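You operate a simulated robot arm through the tools that you are given. There is no shell and no other tool.

You run a simulated robot arm. Do the job below in one go: nothing can be reset, and whatever is moved stays where it is left.

TASK
Clean the plug marked 57 in the bath with the lid shut.
Fine: stand it in the cradle, run the bath till the dirt is gone, switch off and leave the plug in.

The check looks at the end state, three seconds after you hand in, the way a careful person would. Anything else that was tipped, shoved, dropped, spilled or broken makes it a failure. Lids that push on must go on centred and level and be pressed home; caps that screw on are set level and turned clockwise until they are tight.

THE ROBOT
A 7-joint arm with a two-finger gripper, fixed in place. Base frame: the origin is on the floor under the middle of its stand, x ahead of it, y to its left, z up; the work surface is at about z = 850. Units: mm, degrees, N and s.
With the tool pointing down near the work surface it reaches from about 340 to 720 mm from the base axis. Its first joint turns from -66.0 to 66.0 degrees. Payload 2.45 kg.
The TCP is the grasp point between the finger pads, 26 mm short of the fingertips. In the tool frame z runs along the fingers and y along their closing line. The gripper opens to 96 mm; its body begins 69 mm behind the TCP.
Orientation is that of the tool frame in the base frame, as [roll, pitch, yaw] about the fixed x, y, z axes, in that order (R = Rz(yaw) Ry(pitch) Rx(roll)). With the fingers straight down and closing along the base's y, the tool's x points along the base's -x, its y along +y and its z along -z.

THE INTERFACE
- The arm moves only by the tool jog_arm. Its argument "deltas" is one flat list of numbers, 7 for each row, row after row: the shift along the tool's x, y, z in units of 20 mm (1.0 is 20 mm), then the turn, a rotation vector about the tool's x, y, z in units of 8 degrees (1.0 is 8 degrees), then the gripper command, from -1 (fully open) to 1 (shut), values between in proportion. In form: [tx, ty, tz, rx, ry, rz, fingers, tx, ty, tz, rx, ry, rz, fingers, ...]. A call has 1 to 20 rows; each row shifts and turns the commanded pose from where the row before left it, along the tool's axes as they then stand. A call with a number of a shift or a turn outside -1 to 1 is refused whole. A row lasts 0.2 s, in which the tool goes at most 50 mm and 8.6 degrees; a call with a longer step from one row to the next is refused whole, and so is a gripper value outside its range. Where a pose cannot be reached the arm comes as near as it can. A force on the tool above 40 N (or 10 N above the force at the start of the call, whichever is more), or a blocked arm, ends the call early, and 0.2 s more pass. The fingers move at their own pace (about 50 mm/s each) and stop on an object; they squeeze with about 42 N. The grip force told is the motor's: it shows also when the fingers shut on nothing. Time passes only in rows, and 0.2 s behind the last, so rows that do not move let the fingers close. It gives the time, the measured TCP pose, the force on the tool (base axes), the opening and the grip force at its end, in the units of the frame above (readings bear some noise), with the torque about the TCP (base axes, N m) and any sound that the robot's microphone picked up.
- Cameras (640 x 400 px; columns grow to the right, rows downward): "scene" is fixed at [165.1, -384.4, 1435.4]; the picture's right is [0.80, -0.60, 0.00], its down [-0.28, -0.37, -0.89] and it looks along [0.53, 0.71, -0.46] (base axes); focal length 286 px, centre (320, 200). "wrist" rides on the gripper at [82, 3, -98] in the tool frame; the picture's right is [-0.04, 1.00, 0.00], its down [-0.73, -0.03, -0.68] and it looks along [-0.68, -0.03, 0.73] (tool axes); focal length 256 px, centre (320, 200). There is no depth. A picture from a camera that has moved, and an enlarged one, comes with that camera's place and axes in the base frame and with its lens.
- capture(camera): a new picture of that camera. No time passes.
- close_up(camera, box): a new picture of the part [left, top, right, bottom] of that camera's present view, enlarged. No time passes.
- hand_in(): hands the job in; it is judged then, once.

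Nothing tells you positions but the pictures and the camera data. Unless the task says otherwise, let go and move clear before handing in.

The tools are called as a command line: name --argument value ..., lists and objects as JSON in quotes. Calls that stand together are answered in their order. jog_arm: Moves the arm, as the interface text tells. Its arguments: {"type":"object","properties":{"deltas":{"type":"array"}},"required":["deltas"]} The other tools are called the same way: capture (camera) takes a picture; close_up (camera, box) takes an enlarged picture of a part of a camera's view; hand_in () hands the job in.

At the start:

```text
time: 0.0
tool_pos: [464.3, 175.6, 1243.4]
tcp_rot: [-180.0, 0.0, -179.9]
wrist_force: [-0.6, -0.6, 0.3]
wrist_torque: [0.0, 0.0, 0.04]
width: 96.2
gripper_force: 0.1
```

scene: 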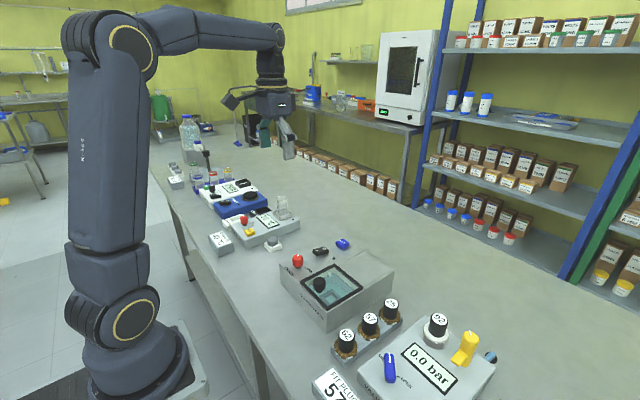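
wrist: 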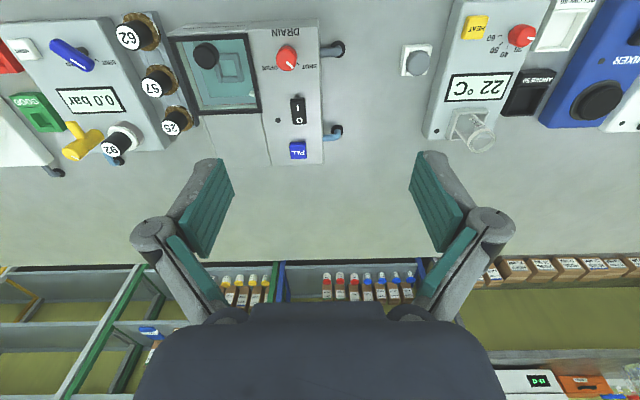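

I see a row of plugs (62, 57, 25, 92) by a pressure box, and an ultrasonic bath with a drain knob, a rocker switch and a FILL button. I'll look closer before moving anything.

close_up --camera "scene" --box '[270, 220, 430, 320]'

close_up --camera "scene" --box '[300, 280, 500, 400]'

close_up --camera "wrist" --box '[160, 10, 360, 170]'

close_up --camera "wrist" --box '[0, 0, 200, 180]'

close_up --camera "scene" --box '[150, 150, 310, 260]'

```text
4.00 times, centred on (350, 270) of scene
camera zoom: at [165.1, -384.4, 1435.4], right [0.8, -0.6, 0.0], down [-0.28, -0.37, -0.89], along [0.53, 0.71, -0.46], focal length 1144 px, centre (200, -80)
```

zoom: 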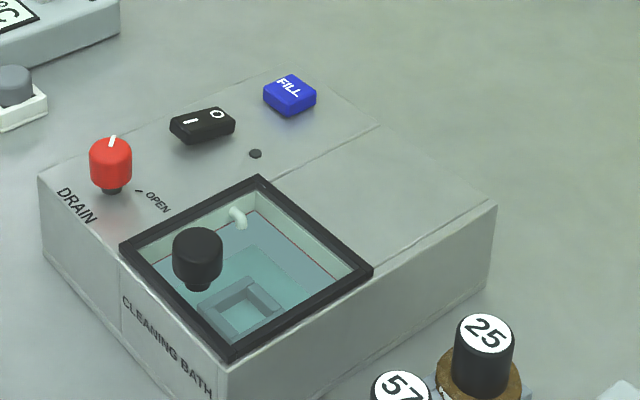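

```text
3.20 times, centred on (400, 340) of scene
camera zoom: at [165.1, -384.4, 1435.4], right [0.8, -0.6, 0.0], down [-0.28, -0.37, -0.89], along [0.53, 0.71, -0.46], focal length 915 px, centre (64, -248)
```

zoom: 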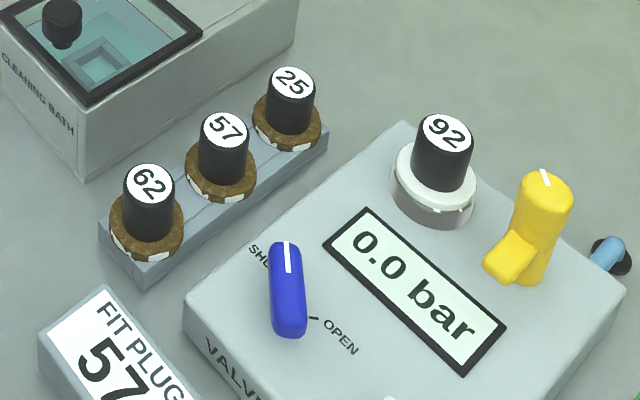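

```text
2.50 times, centred on (260, 90) of wrist
camera zoom: at [380.5, 178.2, 1340.0], right [0.04, 1.0, 0.0], down [0.73, -0.03, 0.68], along [0.68, -0.03, -0.73], focal length 640 px, centre (470, 475)
```

zoom: 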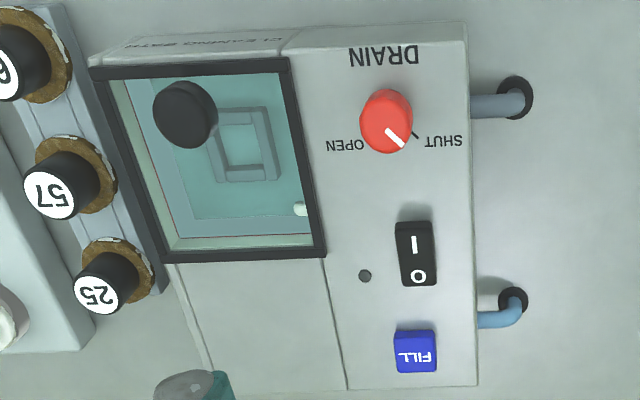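

```text
2.22 times, centred on (100, 90) of wrist
camera zoom: at [380.5, 178.2, 1340.0], right [0.04, 1.0, 0.0], down [0.73, -0.03, 0.68], along [0.68, -0.03, -0.73], focal length 569 px, centre (809, 444)
```

zoom: 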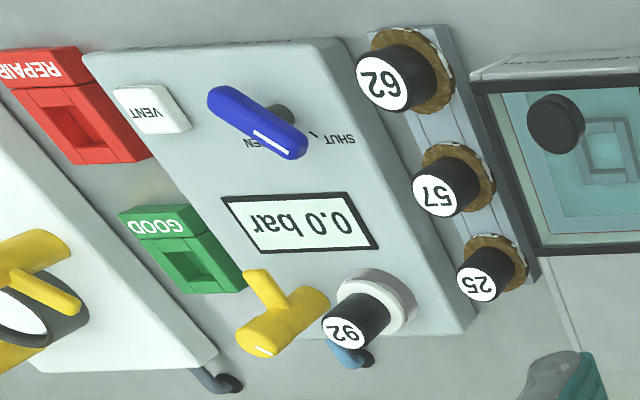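

```text
3.64 times, centred on (230, 205) of scene
camera zoom: at [165.1, -384.4, 1435.4], right [0.8, -0.6, 0.0], down [-0.28, -0.37, -0.89], along [0.53, 0.71, -0.46], focal length 1040 px, centre (647, 182)
```

zoom: 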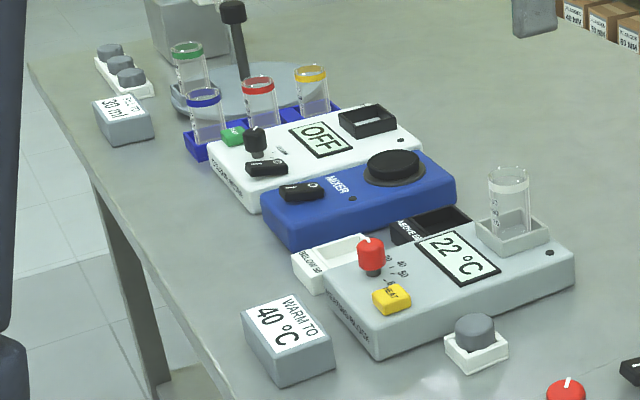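

The lid over the tank seems to be a black-framed glass pane with a black knob. It covers about x 450–560, y −38–73 with its top near z 925, and there are rail lines behind it. Plug 57 is in the rack near (519, −97). I'll bring the wrist camera closer to check how the lid opens and what the cradle is like.

jog_arm --deltas '[0.5875, -0.9875, 0.769, 0, 0, 0, -1, 0.5875, -0.9875, 0.769, 0, 0, 0, -1, 0.5875, -0.9875, 0.769, 0, 0, 0, -1, 0.5875, -0.9875, 0.769, 0, 0, 0, -1, 0.5875, -0.9875, 0.769, 0, 0, 0, -1, 0.5875, -0.9875, 0.769, 0, 0, 0, -1, 0.5875, -0.9875, 0.769, 0, 0, 0, -1, 0.5875, -0.9875, 0.769, 0, 0, 0, -1]'

capture --camera "wrist"

capture --camera "scene"

```text
time: 1.8
tool_pos: [367.6, 17.8, 1119.0]
tcp_rot: [180.0, 0.0, -179.9]
wrist_force: [0.0, -0.2, 0.0]
wrist_torque: [0.0, 0.01, 0.02]
width: 96.1
gripper_force: 0.1
```

```text
taken
camera wrist: at [284.5, 21.2, 1216.6], right [0.04, 1.0, 0.0], down [0.73, -0.03, 0.68], along [0.68, -0.03, -0.73], focal length 256 px, centre (320, 200)
```

wrist: 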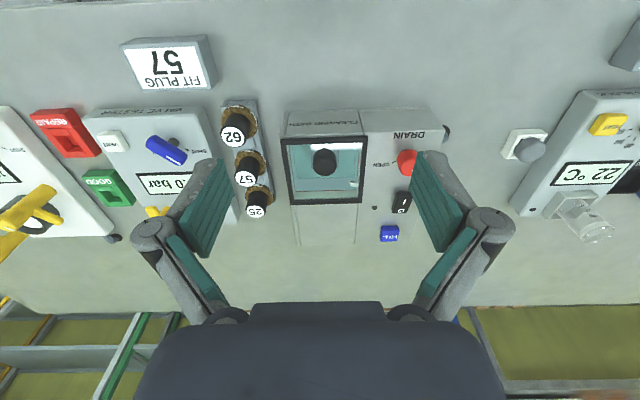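

```text
taken
```

scene: 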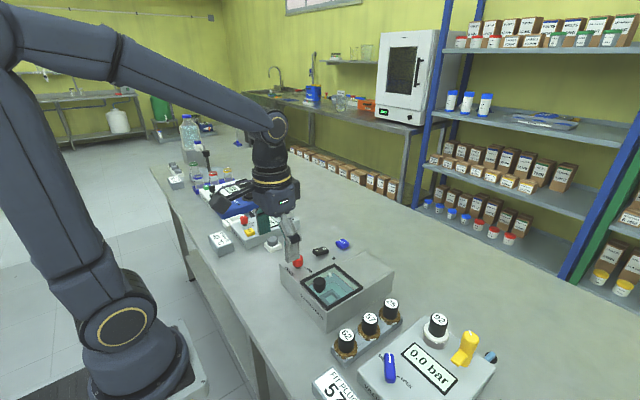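

The bath is now near the centre of the wrist view, so I'll enlarge it.

close_up --camera "wrist" --box '[270, 95, 430, 255]'

close_up --camera "wrist" --box '[210, 90, 300, 225]'

close_up --camera "wrist" --box '[275, 125, 370, 210]'

close_up --camera "scene" --box '[290, 255, 380, 325]'

close_up --camera "scene" --box '[285, 230, 365, 280]'

close_up --camera "scene" --box '[320, 285, 420, 375]'

```text
2.50 times, centred on (350, 175) of wrist
camera zoom: at [284.5, 21.2, 1216.6], right [0.04, 1.0, 0.0], down [0.73, -0.03, 0.68], along [0.68, -0.03, -0.73], focal length 640 px, centre (245, 262)
```

zoom: 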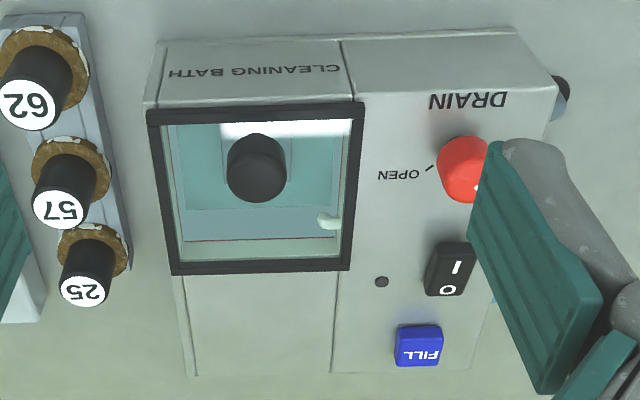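

```text
2.96 times, centred on (255, 158) of wrist
camera zoom: at [284.5, 21.2, 1216.6], right [0.04, 1.0, 0.0], down [0.73, -0.03, 0.68], along [0.68, -0.03, -0.73], focal length 758 px, centre (513, 326)
```

zoom: 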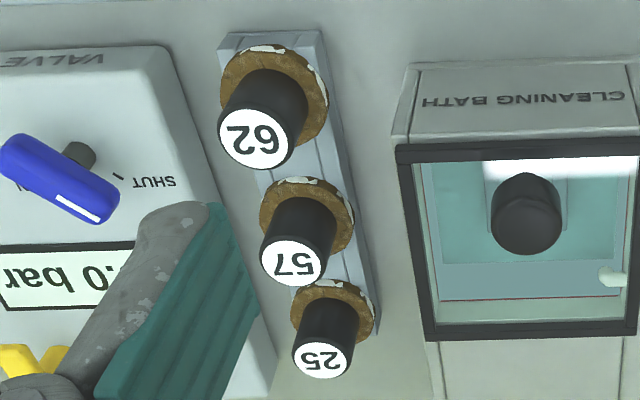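

```text
4.71 times, centred on (322, 168) of wrist
camera zoom: at [284.5, 21.2, 1216.6], right [0.04, 1.0, 0.0], down [0.73, -0.03, 0.68], along [0.68, -0.03, -0.73], focal length 1205 px, centre (308, 353)
```

zoom: 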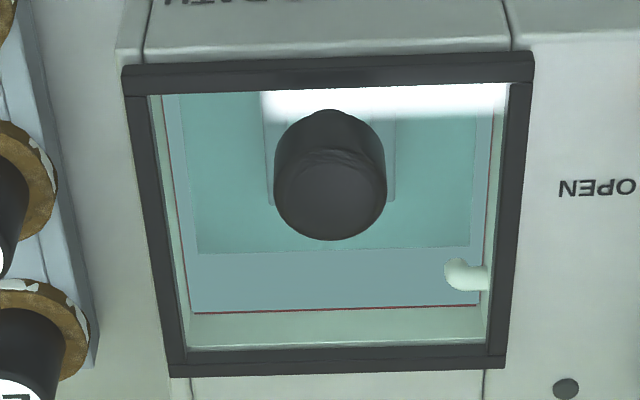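

```text
5.71 times, centred on (335, 290) of scene
camera zoom: at [165.1, -384.4, 1435.4], right [0.8, -0.6, 0.0], down [-0.28, -0.37, -0.89], along [0.53, 0.71, -0.46], focal length 1634 px, centre (234, -314)
```

zoom: 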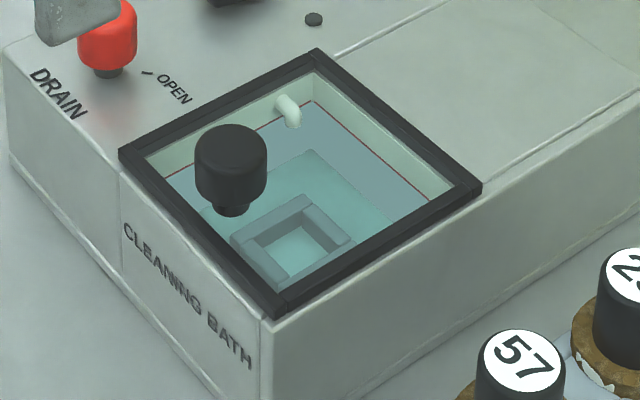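

```text
8.00 times, centred on (325, 255) of scene
camera zoom: at [165.1, -384.4, 1435.4], right [0.8, -0.6, 0.0], down [-0.28, -0.37, -0.89], along [0.53, 0.71, -0.46], focal length 2288 px, centre (280, -240)
```

zoom: 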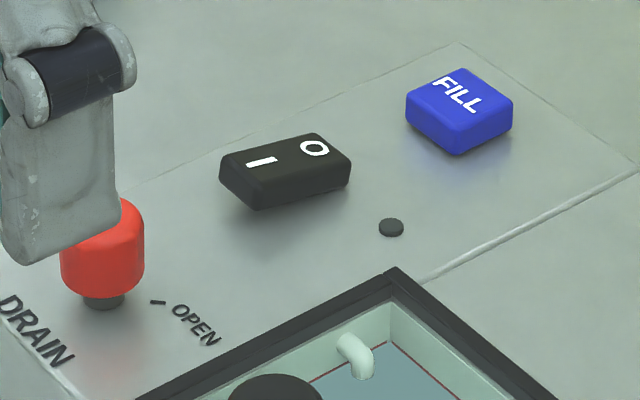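

```text
4.44 times, centred on (370, 330) of scene
camera zoom: at [165.1, -384.4, 1435.4], right [0.8, -0.6, 0.0], down [-0.28, -0.37, -0.89], along [0.53, 0.71, -0.46], focal length 1271 px, centre (98, -378)
```

zoom: 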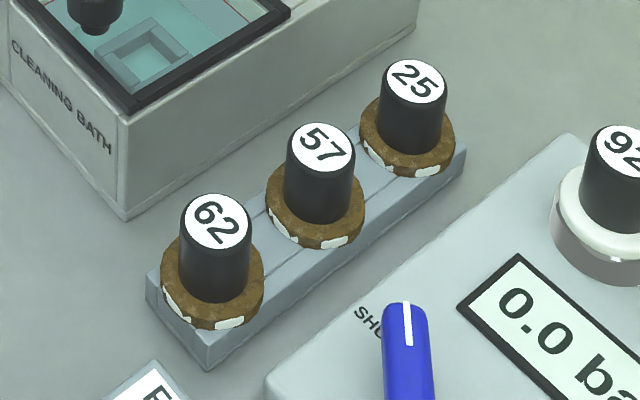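

The frame and knob look like a glass lid on the tank. The drain seems to be shut, and there is a red fill line with liquid around it. I'll zoom hard on the lid edges, knob, switch and water line to see whether the lid slides, hinges or lifts off.

close_up --camera "scene" --box '[330, 260, 382, 292]'

close_up --camera "scene" --box '[305, 270, 350, 312]'

close_up --camera "wrist" --box '[280, 130, 370, 160]'

close_up --camera "wrist" --box '[280, 180, 370, 215]'

close_up --camera "scene" --box '[325, 262, 350, 280]'

```text
12.31 times, centred on (356, 276) of scene
camera zoom: at [165.1, -384.4, 1435.4], right [0.8, -0.6, 0.0], down [-0.28, -0.37, -0.89], along [0.53, 0.71, -0.46], focal length 3520 px, centre (-123, -735)
```

zoom: 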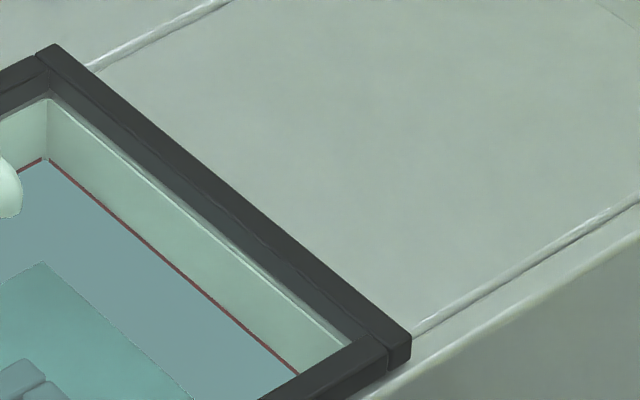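

```text
9.52 times, centred on (328, 291) of scene
camera zoom: at [165.1, -384.4, 1435.4], right [0.8, -0.6, 0.0], down [-0.28, -0.37, -0.89], along [0.53, 0.71, -0.46], focal length 2724 px, centre (249, -667)
```

zoom: 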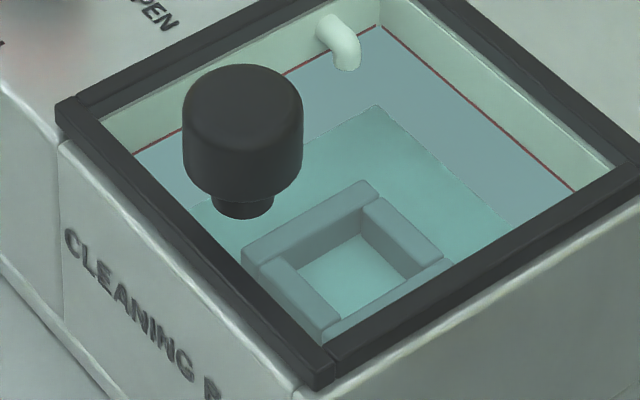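

```text
7.11 times, centred on (325, 145) of wrist
camera zoom: at [284.5, 21.2, 1216.6], right [0.04, 1.0, 0.0], down [0.73, -0.03, 0.68], along [0.68, -0.03, -0.73], focal length 1820 px, centre (284, 591)
```

zoom: 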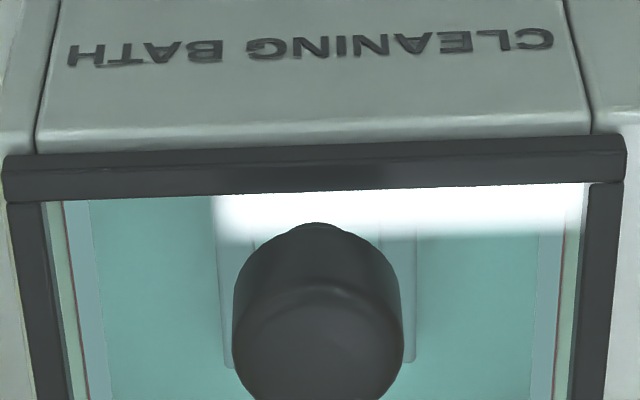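

```text
7.11 times, centred on (325, 198) of wrist
camera zoom: at [284.5, 21.2, 1216.6], right [0.04, 1.0, 0.0], down [0.73, -0.03, 0.68], along [0.68, -0.03, -0.73], focal length 1820 px, centre (284, 218)
```

zoom: 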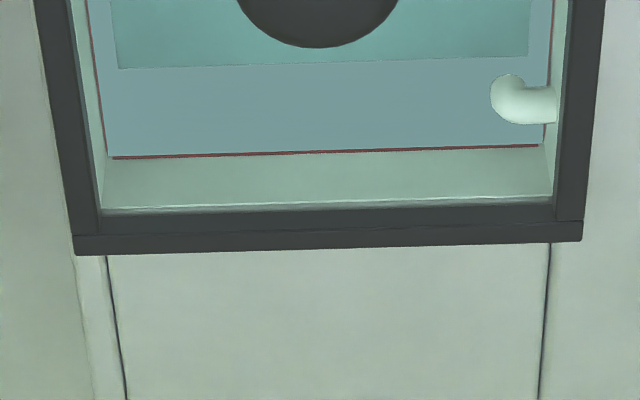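

```text
16.00 times, centred on (338, 271) of scene
camera zoom: at [165.1, -384.4, 1435.4], right [0.8, -0.6, 0.0], down [-0.28, -0.37, -0.89], along [0.53, 0.71, -0.46], focal length 4576 px, centre (40, -936)
```

zoom: 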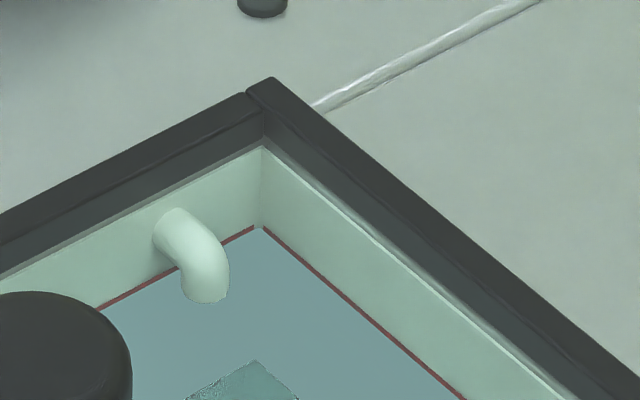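

The lid's top is about z 930 and its knob is near (467, 20), with the knob top at about z 962. I still can't tell the water level from the tank floor, so I'll shift sideways to see the cradle and tank past the knob.

jog_arm --deltas '[-0.62, 0.92, -0.11, 0, 0, 0, -1, -0.62, 0.92, -0.11, 0, 0, 0, -1, -0.62, 0.92, -0.11, 0, 0, 0, -1, -0.62, 0.92, -0.11, 0, 0, 0, -1, -0.62, 0.92, -0.11, 0, 0, 0, -1]'

capture --camera "wrist"

```text
time: 3.0
tool_pos: [432.3, 108.8, 1130.6]
tcp_rot: [-180.0, 0.0, 179.9]
wrist_force: [-0.4, 0.5, -0.1]
wrist_torque: [-0.01, 0.02, 0.0]
width: 95.8
gripper_force: 0.1
```

```text
taken
camera wrist: at [348.5, 111.9, 1228.3], right [0.04, 1.0, 0.0], down [0.73, -0.03, 0.68], along [0.68, -0.03, -0.73], focal length 256 px, centre (320, 200)
```

wrist: 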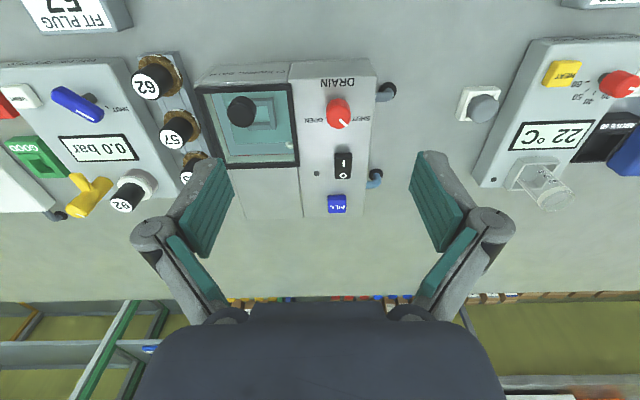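

close_up --camera "wrist" --box '[190, 70, 310, 175]'

close_up --camera "wrist" --box '[295, 60, 395, 220]'

close_up --camera "wrist" --box '[230, 90, 300, 150]'

```text
3.81 times, centred on (250, 122) of wrist
camera zoom: at [348.5, 111.9, 1228.3], right [0.04, 1.0, 0.0], down [0.73, -0.03, 0.68], along [0.68, -0.03, -0.73], focal length 975 px, centre (587, 495)
```

zoom: 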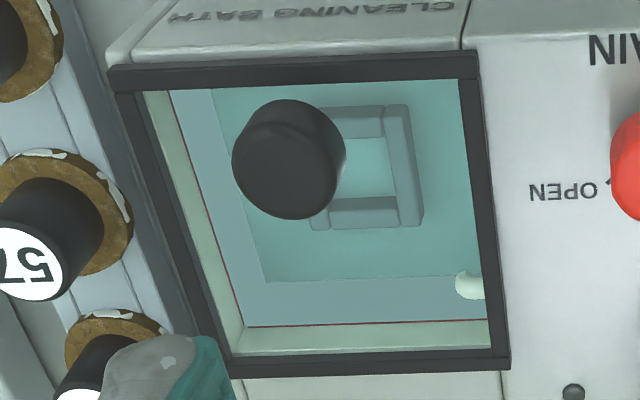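

```text
2.50 times, centred on (345, 140) of wrist
camera zoom: at [348.5, 111.9, 1228.3], right [0.04, 1.0, 0.0], down [0.73, -0.03, 0.68], along [0.68, -0.03, -0.73], focal length 640 px, centre (258, 350)
```

zoom: 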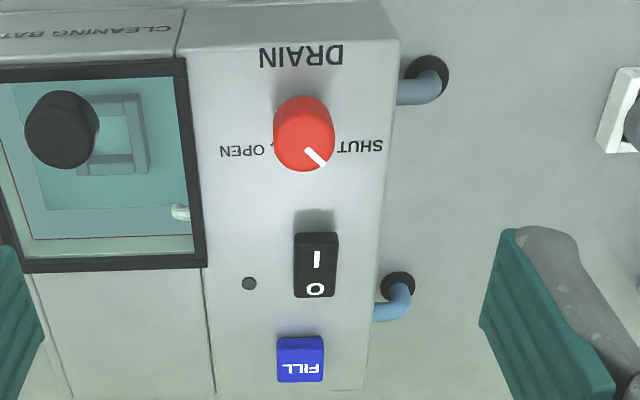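

```text
6.67 times, centred on (265, 120) of wrist
camera zoom: at [348.5, 111.9, 1228.3], right [0.04, 1.0, 0.0], down [0.73, -0.03, 0.68], along [0.68, -0.03, -0.73], focal length 1707 px, centre (687, 733)
```

zoom: 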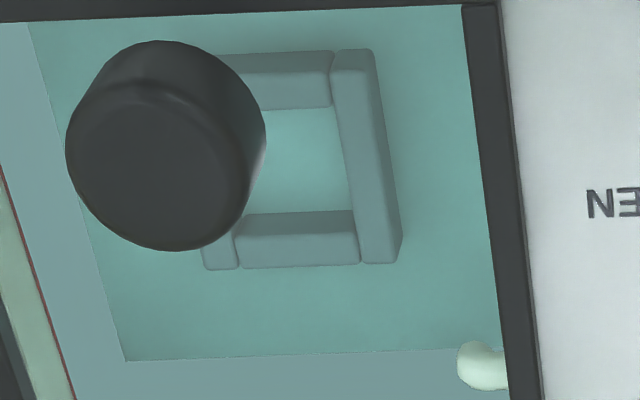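

The cradle is a square of four bars on the tank floor, and the liquid seems to reach the red line. The drain is shut and the rocker is on O. Next I'll hover over the lid knob at about (467, 20) with the fingers partly closed.

jog_arm --deltas '[-0.248, -0.634, 0.861, 0, 0, 0, -0.3, -0.248, -0.634, 0.861, 0, 0, 0, -0.3, -0.248, -0.634, 0.861, 0, 0, 0, -0.3, -0.248, -0.634, 0.861, 0, 0, 0, -0.3, -0.248, -0.634, 0.861, 0, 0, 0, -0.3, -0.248, -0.634, 0.861, 0, 0, 0, -0.3, -0.248, -0.634, 0.861, 0, 0, 0, -0.3, 0, 0, 0, 0, 0, 0, -0.3]'

capture --camera "wrist"

close_up --camera "scene" --box '[260, 210, 420, 320]'

```text
time: 4.8
tool_pos: [467.2, 19.5, 1009.3]
tcp_rot: [-180.0, 0.0, -180.0]
wrist_force: [0.1, -0.2, 0.3]
wrist_torque: [0.0, -0.03, 0.02]
width: 62.4
gripper_force: 0.0
```

```text
taken
camera wrist: at [383.3, 23.1, 1106.2], right [0.04, 1.0, 0.0], down [0.73, -0.03, 0.68], along [0.68, -0.03, -0.73], focal length 256 px, centre (320, 200)
```

wrist: 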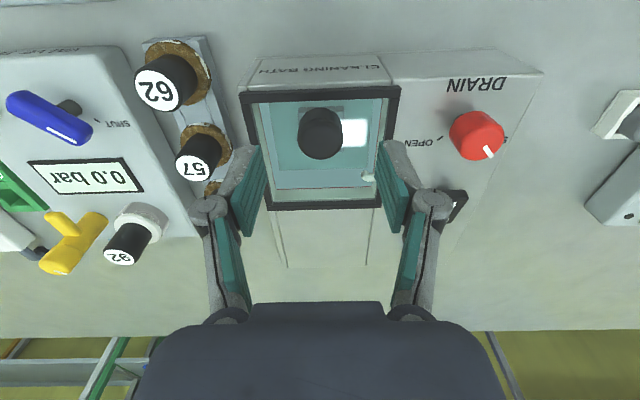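

```text
3.64 times, centred on (340, 265) of scene
camera zoom: at [165.1, -384.4, 1435.4], right [0.8, -0.6, 0.0], down [-0.28, -0.37, -0.89], along [0.53, 0.71, -0.46], focal length 1040 px, centre (247, -36)
```

zoom: 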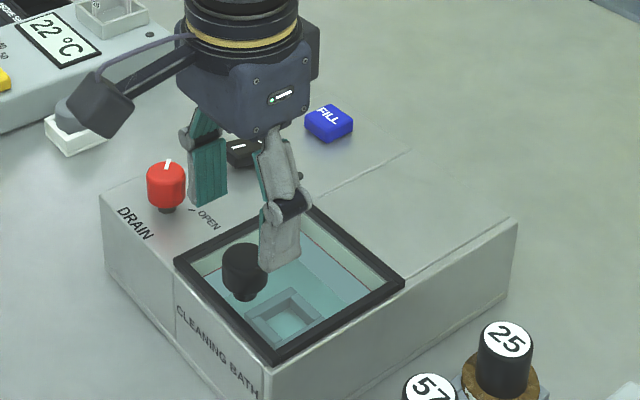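

The gripper is centred over the knob. I'll lower until the fingertips stay just above the glass, then close gently on the knob.

jog_arm --deltas '[0, 0, 0.8, 0, 0, 0, -0.3, 0, 0, 0.8, 0, 0, 0, -0.3, 0, 0, 0.7, 0, 0, 0, -0.3, 0, 0, 0, 0, 0, 0, -0.3]'

capture --camera "wrist"

close_up --camera "scene" --box '[290, 240, 390, 310]'

```text
time: 5.8
tool_pos: [465.2, 20.1, 964.4]
tcp_rot: [179.9, 0.1, -180.0]
wrist_force: [0.2, -0.4, -0.2]
wrist_torque: [-0.01, 0.01, -0.02]
width: 62.3
gripper_force: 0.1
```

```text
taken
camera wrist: at [382.7, 22.6, 1060.2], right [0.04, 1.0, 0.0], down [0.73, -0.03, 0.68], along [0.68, -0.03, -0.73], focal length 256 px, centre (320, 200)
```

wrist: 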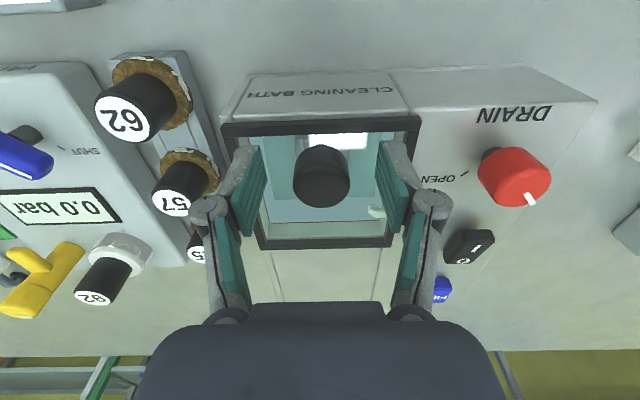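

```text
5.71 times, centred on (340, 275) of scene
camera zoom: at [165.1, -384.4, 1435.4], right [0.8, -0.6, 0.0], down [-0.28, -0.37, -0.89], along [0.53, 0.71, -0.46], focal length 1634 px, centre (206, -229)
```

zoom: 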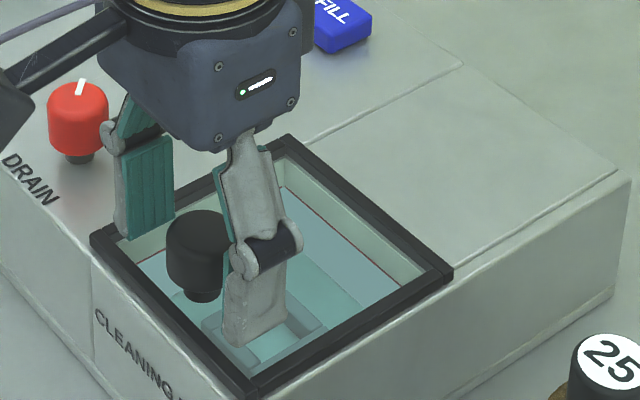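

Both fingers flank the knob, so I'll close on it now.

jog_arm --deltas '[0, 0, 0, 0, 0, 0, 0.2, 0, 0, 0, 0, 0, 0, 1, 0, 0, 0, 0, 0, 0, 1, 0, 0, 0, 0, 0, 0, 1]'

close_up --camera "wrist" --box '[220, 100, 420, 260]'

```text
time: 6.8
tool_pos: [466.9, 19.9, 963.9]
tcp_rot: [179.9, 0.0, -179.8]
wrist_force: [-0.5, 3.9, 0.2]
wrist_torque: [0.1, 0.02, 0.05]
width: 29.1
gripper_force: 45.1
```

```text
2.50 times, centred on (320, 180) of wrist
camera zoom: at [382.8, 23.1, 1060.4], right [0.04, 1.0, 0.0], down [0.73, -0.03, 0.68], along [0.68, -0.03, -0.73], focal length 640 px, centre (320, 250)
```

zoom: 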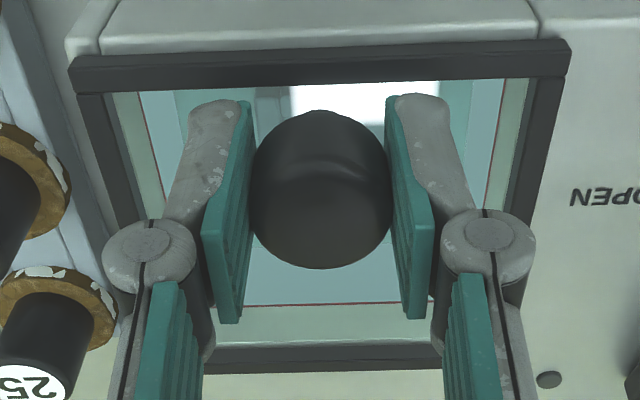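

I have the knob (width 29). First I'll test sliding with a small push toward +x while watching the force.

jog_arm --deltas '[-0.1, 0, 0, 0, 0, 0, 1, -0.1, 0, 0, 0, 0, 0, 1]'

```text
time: 7.4
tool_pos: [470.8, 19.4, 964.9]
tcp_rot: [180.0, 0.0, -179.9]
wrist_force: [-1.7, 8.7, -10.0]
wrist_torque: [0.16, -0.36, 0.02]
width: 28.4
gripper_force: 45.2
```

close_up --camera "scene" --box '[290, 240, 390, 310]'

close_up --camera "wrist" --box '[220, 100, 420, 260]'

close_up --camera "scene" --box '[335, 260, 375, 290]'

```text
5.71 times, centred on (340, 275) of scene
camera zoom: at [165.2, -384.2, 1435.5], right [0.8, -0.6, 0.0], down [-0.28, -0.37, -0.89], along [0.53, 0.71, -0.46], focal length 1634 px, centre (206, -229)
```

zoom: 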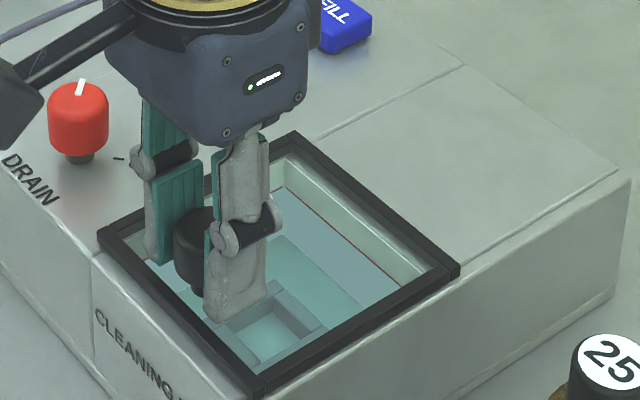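

```text
2.50 times, centred on (320, 180) of wrist
camera zoom: at [386.6, 23.0, 1060.4], right [0.04, 1.0, 0.0], down [0.73, -0.03, 0.68], along [0.68, -0.03, -0.73], focal length 640 px, centre (320, 250)
```

zoom: 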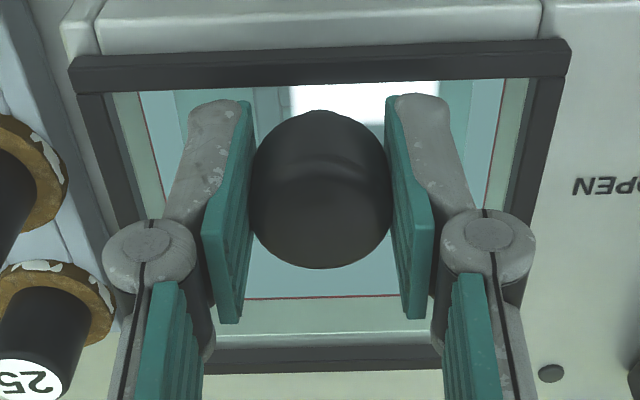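

```text
13.33 times, centred on (355, 275) of scene
camera zoom: at [165.2, -384.2, 1435.5], right [0.8, -0.6, 0.0], down [-0.28, -0.37, -0.89], along [0.53, 0.71, -0.46], focal length 3813 px, centre (-147, -800)
```

zoom: 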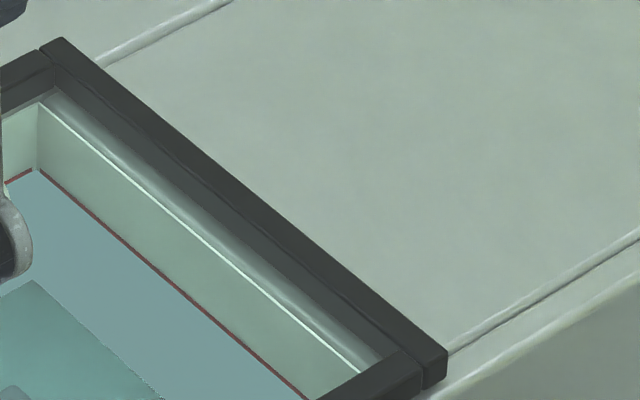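

The lid slid with the knob: its frame moved about 4 mm toward +x over the box. It's a sliding lid, so I'll keep sliding it in small moves and watch the forces.

jog_arm --deltas '[-0.3, 0.01, 0.02, 0, 0, 0, 1, -0.3, 0.01, 0.02, 0, 0, 0, 1, -0.3, 0, 0, 0, 0, 0, 1]'

close_up --camera "scene" --box '[290, 240, 390, 310]'

```text
time: 8.2
tool_pos: [487.9, 20.7, 964.4]
tcp_rot: [-180.0, -0.1, -179.9]
wrist_force: [-0.5, 6.6, -4.8]
wrist_torque: [0.15, 0.51, 0.12]
width: 28.8
gripper_force: 45.3
```

```text
5.71 times, centred on (340, 275) of scene
camera zoom: at [165.2, -384.2, 1435.4], right [0.8, -0.6, 0.0], down [-0.28, -0.37, -0.89], along [0.53, 0.71, -0.46], focal length 1634 px, centre (206, -229)
```

zoom: 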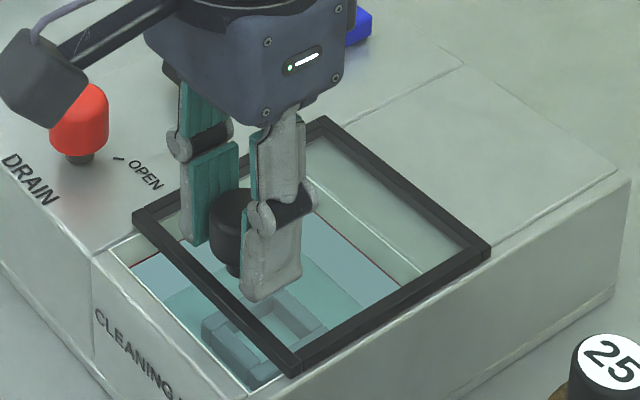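

It's sliding smoothly, so I'll continue.

jog_arm --deltas '[-0.7, 0.01, 0, 0, 0, 0, 1, -0.7, 0.01, 0, 0, 0, 0, 1, -0.7, 0.01, 0, 0, 0, 0, 1, -0.7, 0, 0, 0, 0, 0, 1]'

close_up --camera "scene" --box '[290, 230, 410, 310]'

```text
time: 9.2
tool_pos: [546.3, 21.0, 963.5]
tcp_rot: [-179.8, -0.1, 180.0]
wrist_force: [-0.5, -4.3, -16.2]
wrist_torque: [-0.11, -0.78, -0.05]
width: 28.9
gripper_force: 44.8
```

```text
5.00 times, centred on (350, 270) of scene
camera zoom: at [165.3, -384.5, 1435.3], right [0.8, -0.6, 0.0], down [-0.28, -0.37, -0.89], along [0.53, 0.71, -0.46], focal length 1430 px, centre (170, -150)
```

zoom: 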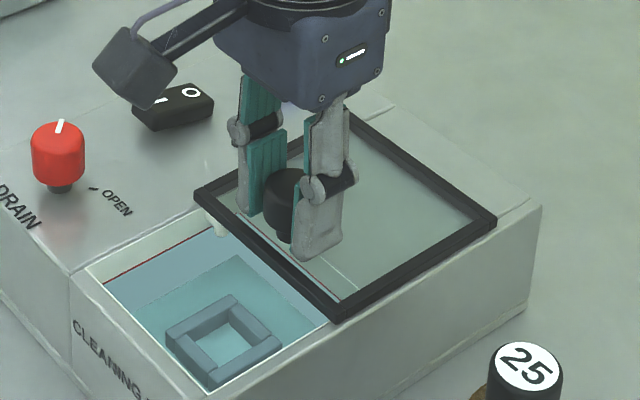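

About 80 mm is open now, with a slight vertical load building. I'll ease that and slide the rest of the way in short steps.

jog_arm --deltas '[-0.3, -0.01, 0.03, 0, 0, 0, 1, -0.3, -0.01, 0.03, 0, 0, 0, 1, -0.3, 0, 0, 0, 0, 0, 1, -0.2, 0, 0, 0, 0, 0, 1]'

close_up --camera "scene" --box '[290, 230, 410, 310]'

```text
time: 10.2
tool_pos: [566.6, 20.6, 962.6]
tcp_rot: [-179.9, 0.1, -180.0]
wrist_force: [-0.2, -3.9, 4.0]
wrist_torque: [-0.01, 0.97, 0.01]
width: 28.7
gripper_force: 45.0
```

```text
5.00 times, centred on (350, 270) of scene
camera zoom: at [165.0, -384.5, 1435.4], right [0.8, -0.6, 0.0], down [-0.28, -0.37, -0.89], along [0.53, 0.71, -0.46], focal length 1430 px, centre (170, -150)
```

zoom: 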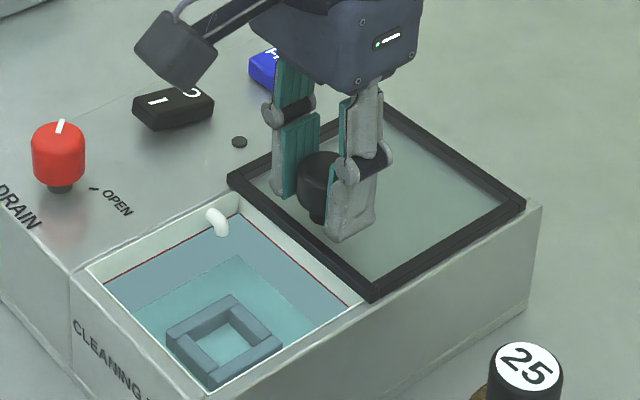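

The tank is fully open. I'll release the knob and rise straight up.

jog_arm --deltas '[0, 0, 0, 0, 0, 0, 0.2, 0, 0, 0, 0, 0, 0, -0.3, 0, 0, 0, 0, 0, 0, -0.3, 0, 0, -0.8, 0, 0, 0, -0.3, 0, 0, -0.9, 0, 0, 0, -0.3, 0, 0, -0.9, 0, 0, 0, -0.3, 0, 0, -0.9, 0, 0, 0, -0.3]'

capture --camera "wrist"

close_up --camera "scene" --box '[290, 230, 410, 310]'

```text
time: 11.8
tool_pos: [566.7, 20.0, 1031.9]
tcp_rot: [-180.0, 0.0, -180.0]
wrist_force: [0.3, -0.3, 0.0]
wrist_torque: [0.01, -0.02, 0.02]
width: 62.6
gripper_force: 0.1
```

```text
taken
camera wrist: at [482.9, 22.9, 1129.3], right [0.04, 1.0, 0.0], down [0.73, -0.03, 0.68], along [0.68, -0.03, -0.73], focal length 256 px, centre (320, 200)
```

wrist: 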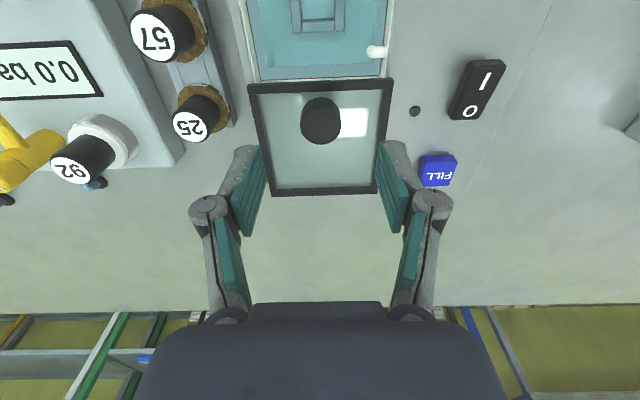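

```text
5.00 times, centred on (350, 270) of scene
camera zoom: at [165.1, -384.4, 1435.4], right [0.8, -0.6, 0.0], down [-0.28, -0.37, -0.89], along [0.53, 0.71, -0.46], focal length 1430 px, centre (170, -150)
```

zoom: 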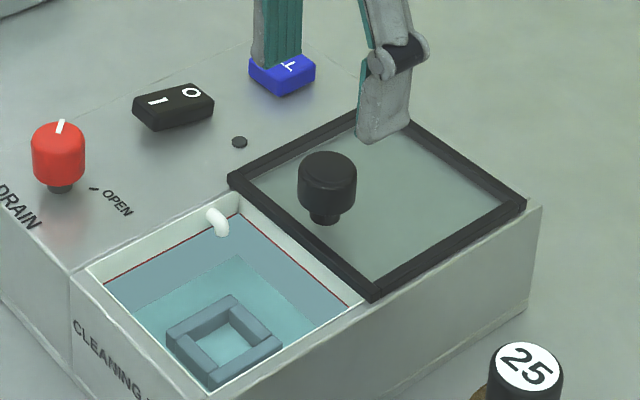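

jog_arm --deltas '[0.906, 0, -0.19, 0, 0, 0, -0.3, 0.906, 0, -0.19, 0, 0, 0, -0.3, 0.906, 0, -0.19, 0, 0, 0, -0.3, 0.906, 0, -0.19, 0, 0, 0, -0.3, 0.906, 0, -0.19, 0, 0, 0, -0.3, 0.906, 0, -0.19, 0, 0, 0, -0.3, 0.906, 0, -0.19, 0, 0, 0, -0.3, 0.906, 0, -0.19, 0, 0, 0, -0.3]'

capture --camera "wrist"

close_up --camera "wrist" --box '[240, 60, 400, 210]'

close_up --camera "scene" --box '[300, 265, 370, 315]'

```text
time: 13.6
tool_pos: [419.9, 19.0, 1063.0]
tcp_rot: [-180.0, -0.1, -179.9]
wrist_force: [0.3, 0.0, -0.1]
wrist_torque: [-0.02, -0.01, -0.01]
width: 62.4
gripper_force: 0.1
```

```text
taken
camera wrist: at [337.1, 22.2, 1159.7], right [0.04, 1.0, 0.0], down [0.73, -0.03, 0.68], along [0.68, -0.03, -0.73], focal length 256 px, centre (320, 200)
```

wrist: 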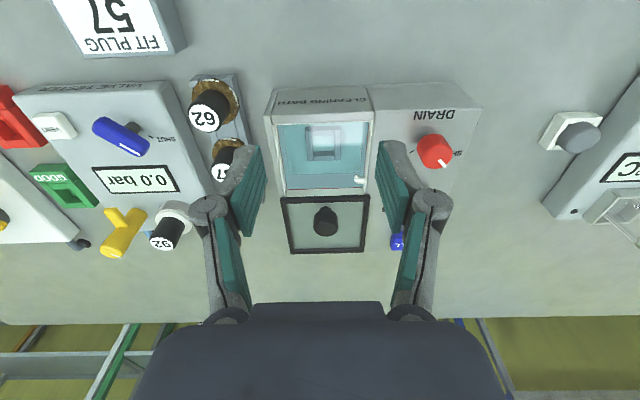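

```text
2.67 times, centred on (320, 135) of wrist
camera zoom: at [337.1, 22.2, 1159.7], right [0.04, 1.0, 0.0], down [0.73, -0.03, 0.68], along [0.68, -0.03, -0.73], focal length 683 px, centre (320, 373)
```

zoom: 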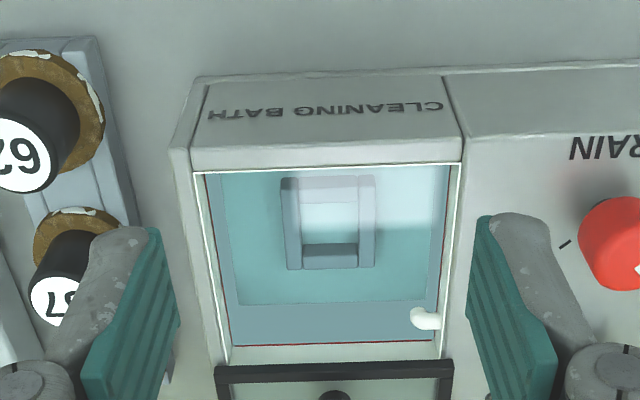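

```text
8.00 times, centred on (335, 290) of scene
camera zoom: at [165.1, -384.4, 1435.4], right [0.8, -0.6, 0.0], down [-0.28, -0.37, -0.89], along [0.53, 0.71, -0.46], focal length 2288 px, centre (200, -520)
```

zoom: 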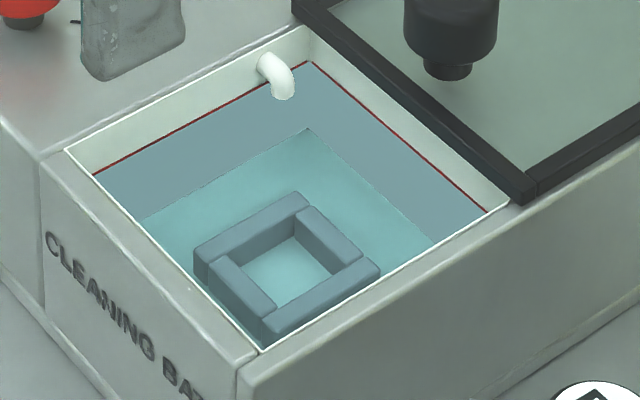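

The lid is open and I can see a light reflecting off the water. I'll zoom in to judge whether the surface is at the red line or lower down.

close_up --camera "wrist" --box '[270, 115, 375, 195]'

close_up --camera "wrist" --box '[340, 120, 375, 192]'

close_up --camera "scene" --box '[325, 268, 345, 282]'

close_up --camera "wrist" --box '[340, 165, 375, 192]'

```text
5.00 times, centred on (322, 155) of wrist
camera zoom: at [337.1, 22.2, 1159.7], right [0.04, 1.0, 0.0], down [0.73, -0.03, 0.68], along [0.68, -0.03, -0.73], focal length 1280 px, centre (308, 425)
```

zoom: 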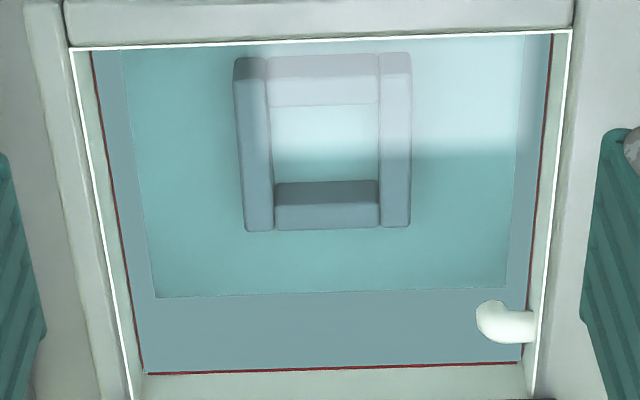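

```text
5.56 times, centred on (358, 156) of wrist
camera zoom: at [337.1, 22.2, 1159.7], right [0.04, 1.0, 0.0], down [0.73, -0.03, 0.68], along [0.68, -0.03, -0.73], focal length 1422 px, centre (112, 444)
```

zoom: 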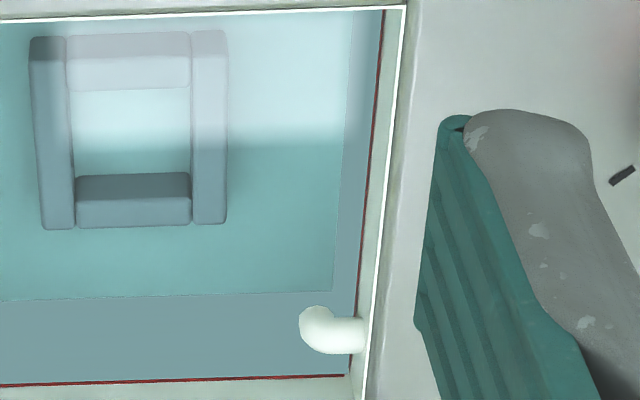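

```text
16.00 times, centred on (335, 275) of scene
camera zoom: at [165.1, -384.4, 1435.4], right [0.8, -0.6, 0.0], down [-0.28, -0.37, -0.89], along [0.53, 0.71, -0.46], focal length 4576 px, centre (80, -1000)
```

zoom: 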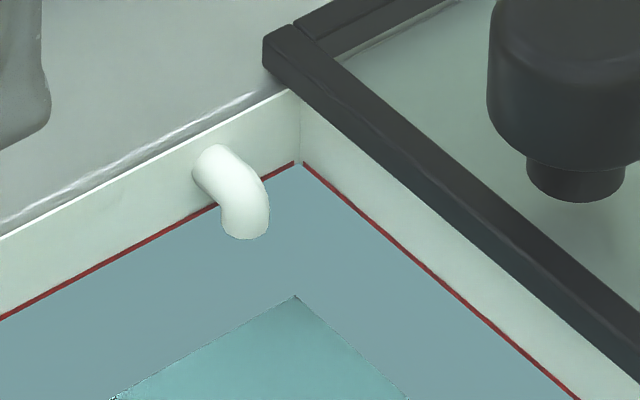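

```text
14.81 times, centred on (358, 178) of wrist
camera zoom: at [337.1, 22.2, 1159.7], right [0.04, 1.0, 0.0], down [0.73, -0.03, 0.68], along [0.68, -0.03, -0.73], focal length 3792 px, centre (-236, 518)
```

zoom: 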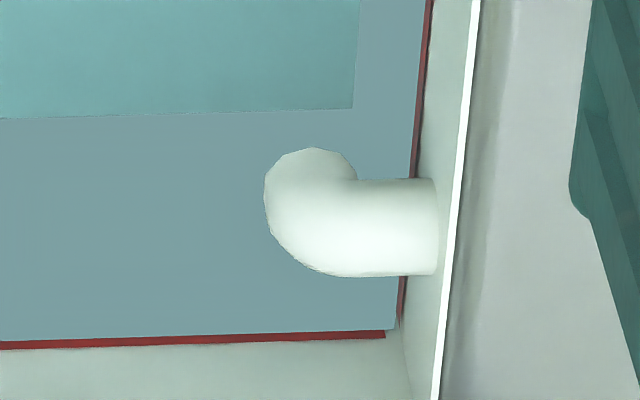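

The liquid meets the red mark, so the bath is full. Next I'll hover above plug 57 to measure it and its neighbours.

jog_arm --deltas '[-0.707, -0.829, 0.379, 0, 0, 0, -0.3, -0.707, -0.829, 0.379, 0, 0, 0, -0.3, -0.707, -0.829, 0.379, 0, 0, 0, -0.3, -0.707, -0.829, 0.379, 0, 0, 0, -0.3, -0.707, -0.829, 0.379, 0, 0, 0, -0.3, -0.707, -0.829, 0.379, 0, 0, 0, -0.3, -0.707, -0.829, 0.379, 0, 0, 0, -0.3, 0, 0, 0, 0, 0, 0, -0.3]'

capture --camera "wrist"

close_up --camera "scene" --box '[310, 270, 450, 370]'

```text
time: 15.4
tool_pos: [522.0, -95.4, 1009.1]
tcp_rot: [180.0, 0.0, 180.0]
wrist_force: [0.7, 0.6, -1.0]
wrist_torque: [0.03, 0.01, -0.03]
width: 62.6
gripper_force: 0.0
```

```text
taken
camera wrist: at [437.7, -91.9, 1106.1], right [0.04, 1.0, 0.0], down [0.73, -0.03, 0.68], along [0.68, -0.03, -0.73], focal length 256 px, centre (320, 200)
```

wrist: 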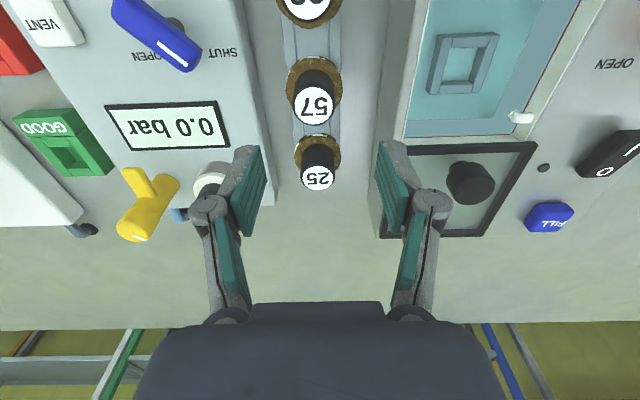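

```text
4.00 times, centred on (380, 320) of scene
camera zoom: at [165.1, -384.4, 1435.4], right [0.8, -0.6, 0.0], down [-0.28, -0.37, -0.89], along [0.53, 0.71, -0.46], focal length 1144 px, centre (80, -280)
```

zoom: 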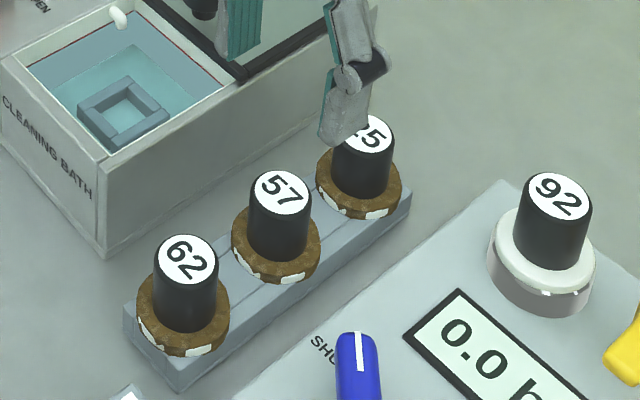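

close_up --camera "wrist" --box '[270, 40, 360, 140]'

close_up --camera "scene" --box '[355, 300, 400, 345]'

close_up --camera "scene" --box '[405, 300, 470, 350]'

```text
4.00 times, centred on (315, 90) of wrist
camera zoom: at [437.7, -91.9, 1106.1], right [0.04, 1.0, 0.0], down [0.73, -0.03, 0.68], along [0.68, -0.03, -0.73], focal length 1024 px, centre (340, 640)
```

zoom: 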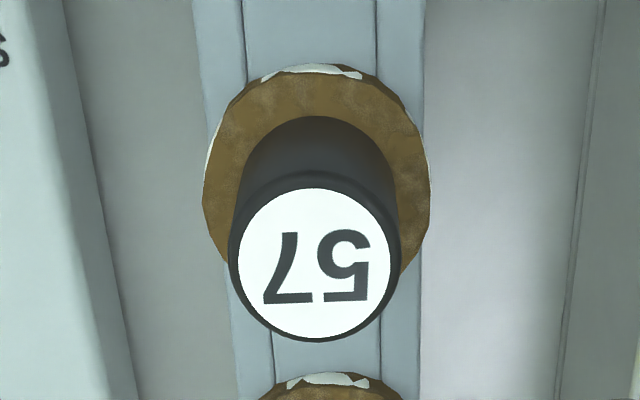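

```text
8.89 times, centred on (378, 322) of scene
camera zoom: at [165.1, -384.4, 1435.4], right [0.8, -0.6, 0.0], down [-0.28, -0.37, -0.89], along [0.53, 0.71, -0.46], focal length 2542 px, centre (-191, -889)
```

zoom: 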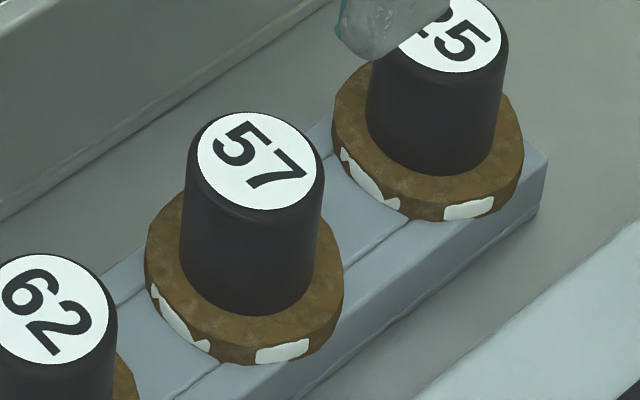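

```text
8.00 times, centred on (438, 325) of scene
camera zoom: at [165.1, -384.4, 1435.4], right [0.8, -0.6, 0.0], down [-0.28, -0.37, -0.89], along [0.53, 0.71, -0.46], focal length 2288 px, centre (-620, -800)
```

zoom: 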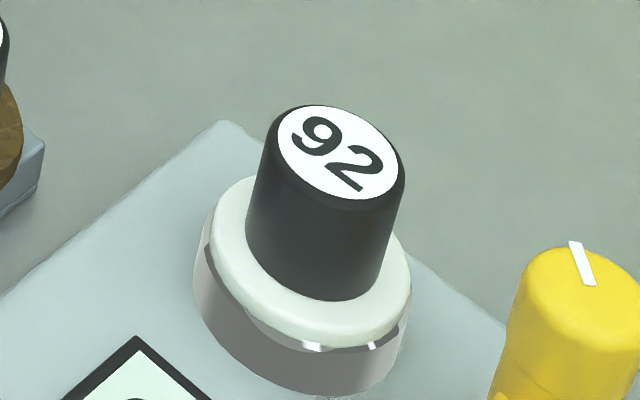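

Plug 57 stands at about (519, −99), with its top at z ≈ 915, a handle about 33 mm across and a dirty flange about 51 mm across. Before gripping it I'll look nearly straight down into the tank to fix the cradle's position and size.

jog_arm --deltas '[0.22, 0.933, -0.26, 0, 0, 0, -0.3, 0.22, 0.933, -0.26, 0, 0, 0, -0.3, 0.22, 0.933, -0.26, 0, 0, 0, -0.3, 0.22, 0.933, -0.26, 0, 0, 0, -0.3, 0.22, 0.933, -0.26, 0, 0, 0, -0.3, 0, 0.933, -0.26, 0, 0, 0, -0.3, 0, 0, 0, 0, 0.94, 0, -1, 0, 0, 0, 0, 0.94, 0, -1, 0, 0, 0, 0, 0.94, 0, -1, 0, 0, 0, 0, 0.93, 0, -1]'

capture --camera "wrist"

```text
time: 17.6
tool_pos: [498.7, 17.3, 1040.9]
tcp_rot: [-180.0, -30.1, -179.9]
wrist_force: [0.9, -0.6, -0.6]
wrist_torque: [0.0, 0.01, -0.01]
width: 95.9
gripper_force: 0.1
```

```text
taken
camera wrist: at [476.0, 20.0, 1166.1], right [0.03, 1.0, -0.02], down [0.98, -0.03, 0.22], along [0.22, -0.03, -0.98], focal length 256 px, centre (320, 200)
```

wrist: 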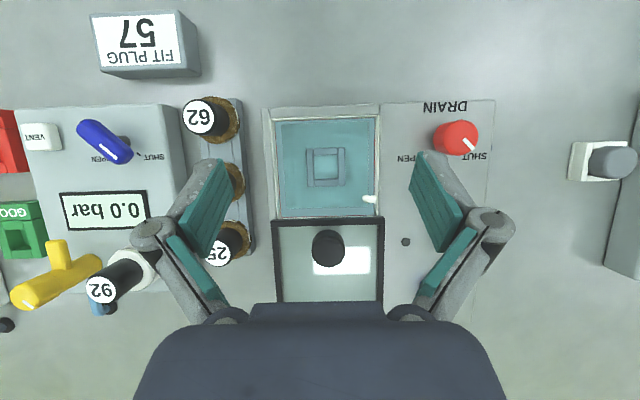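

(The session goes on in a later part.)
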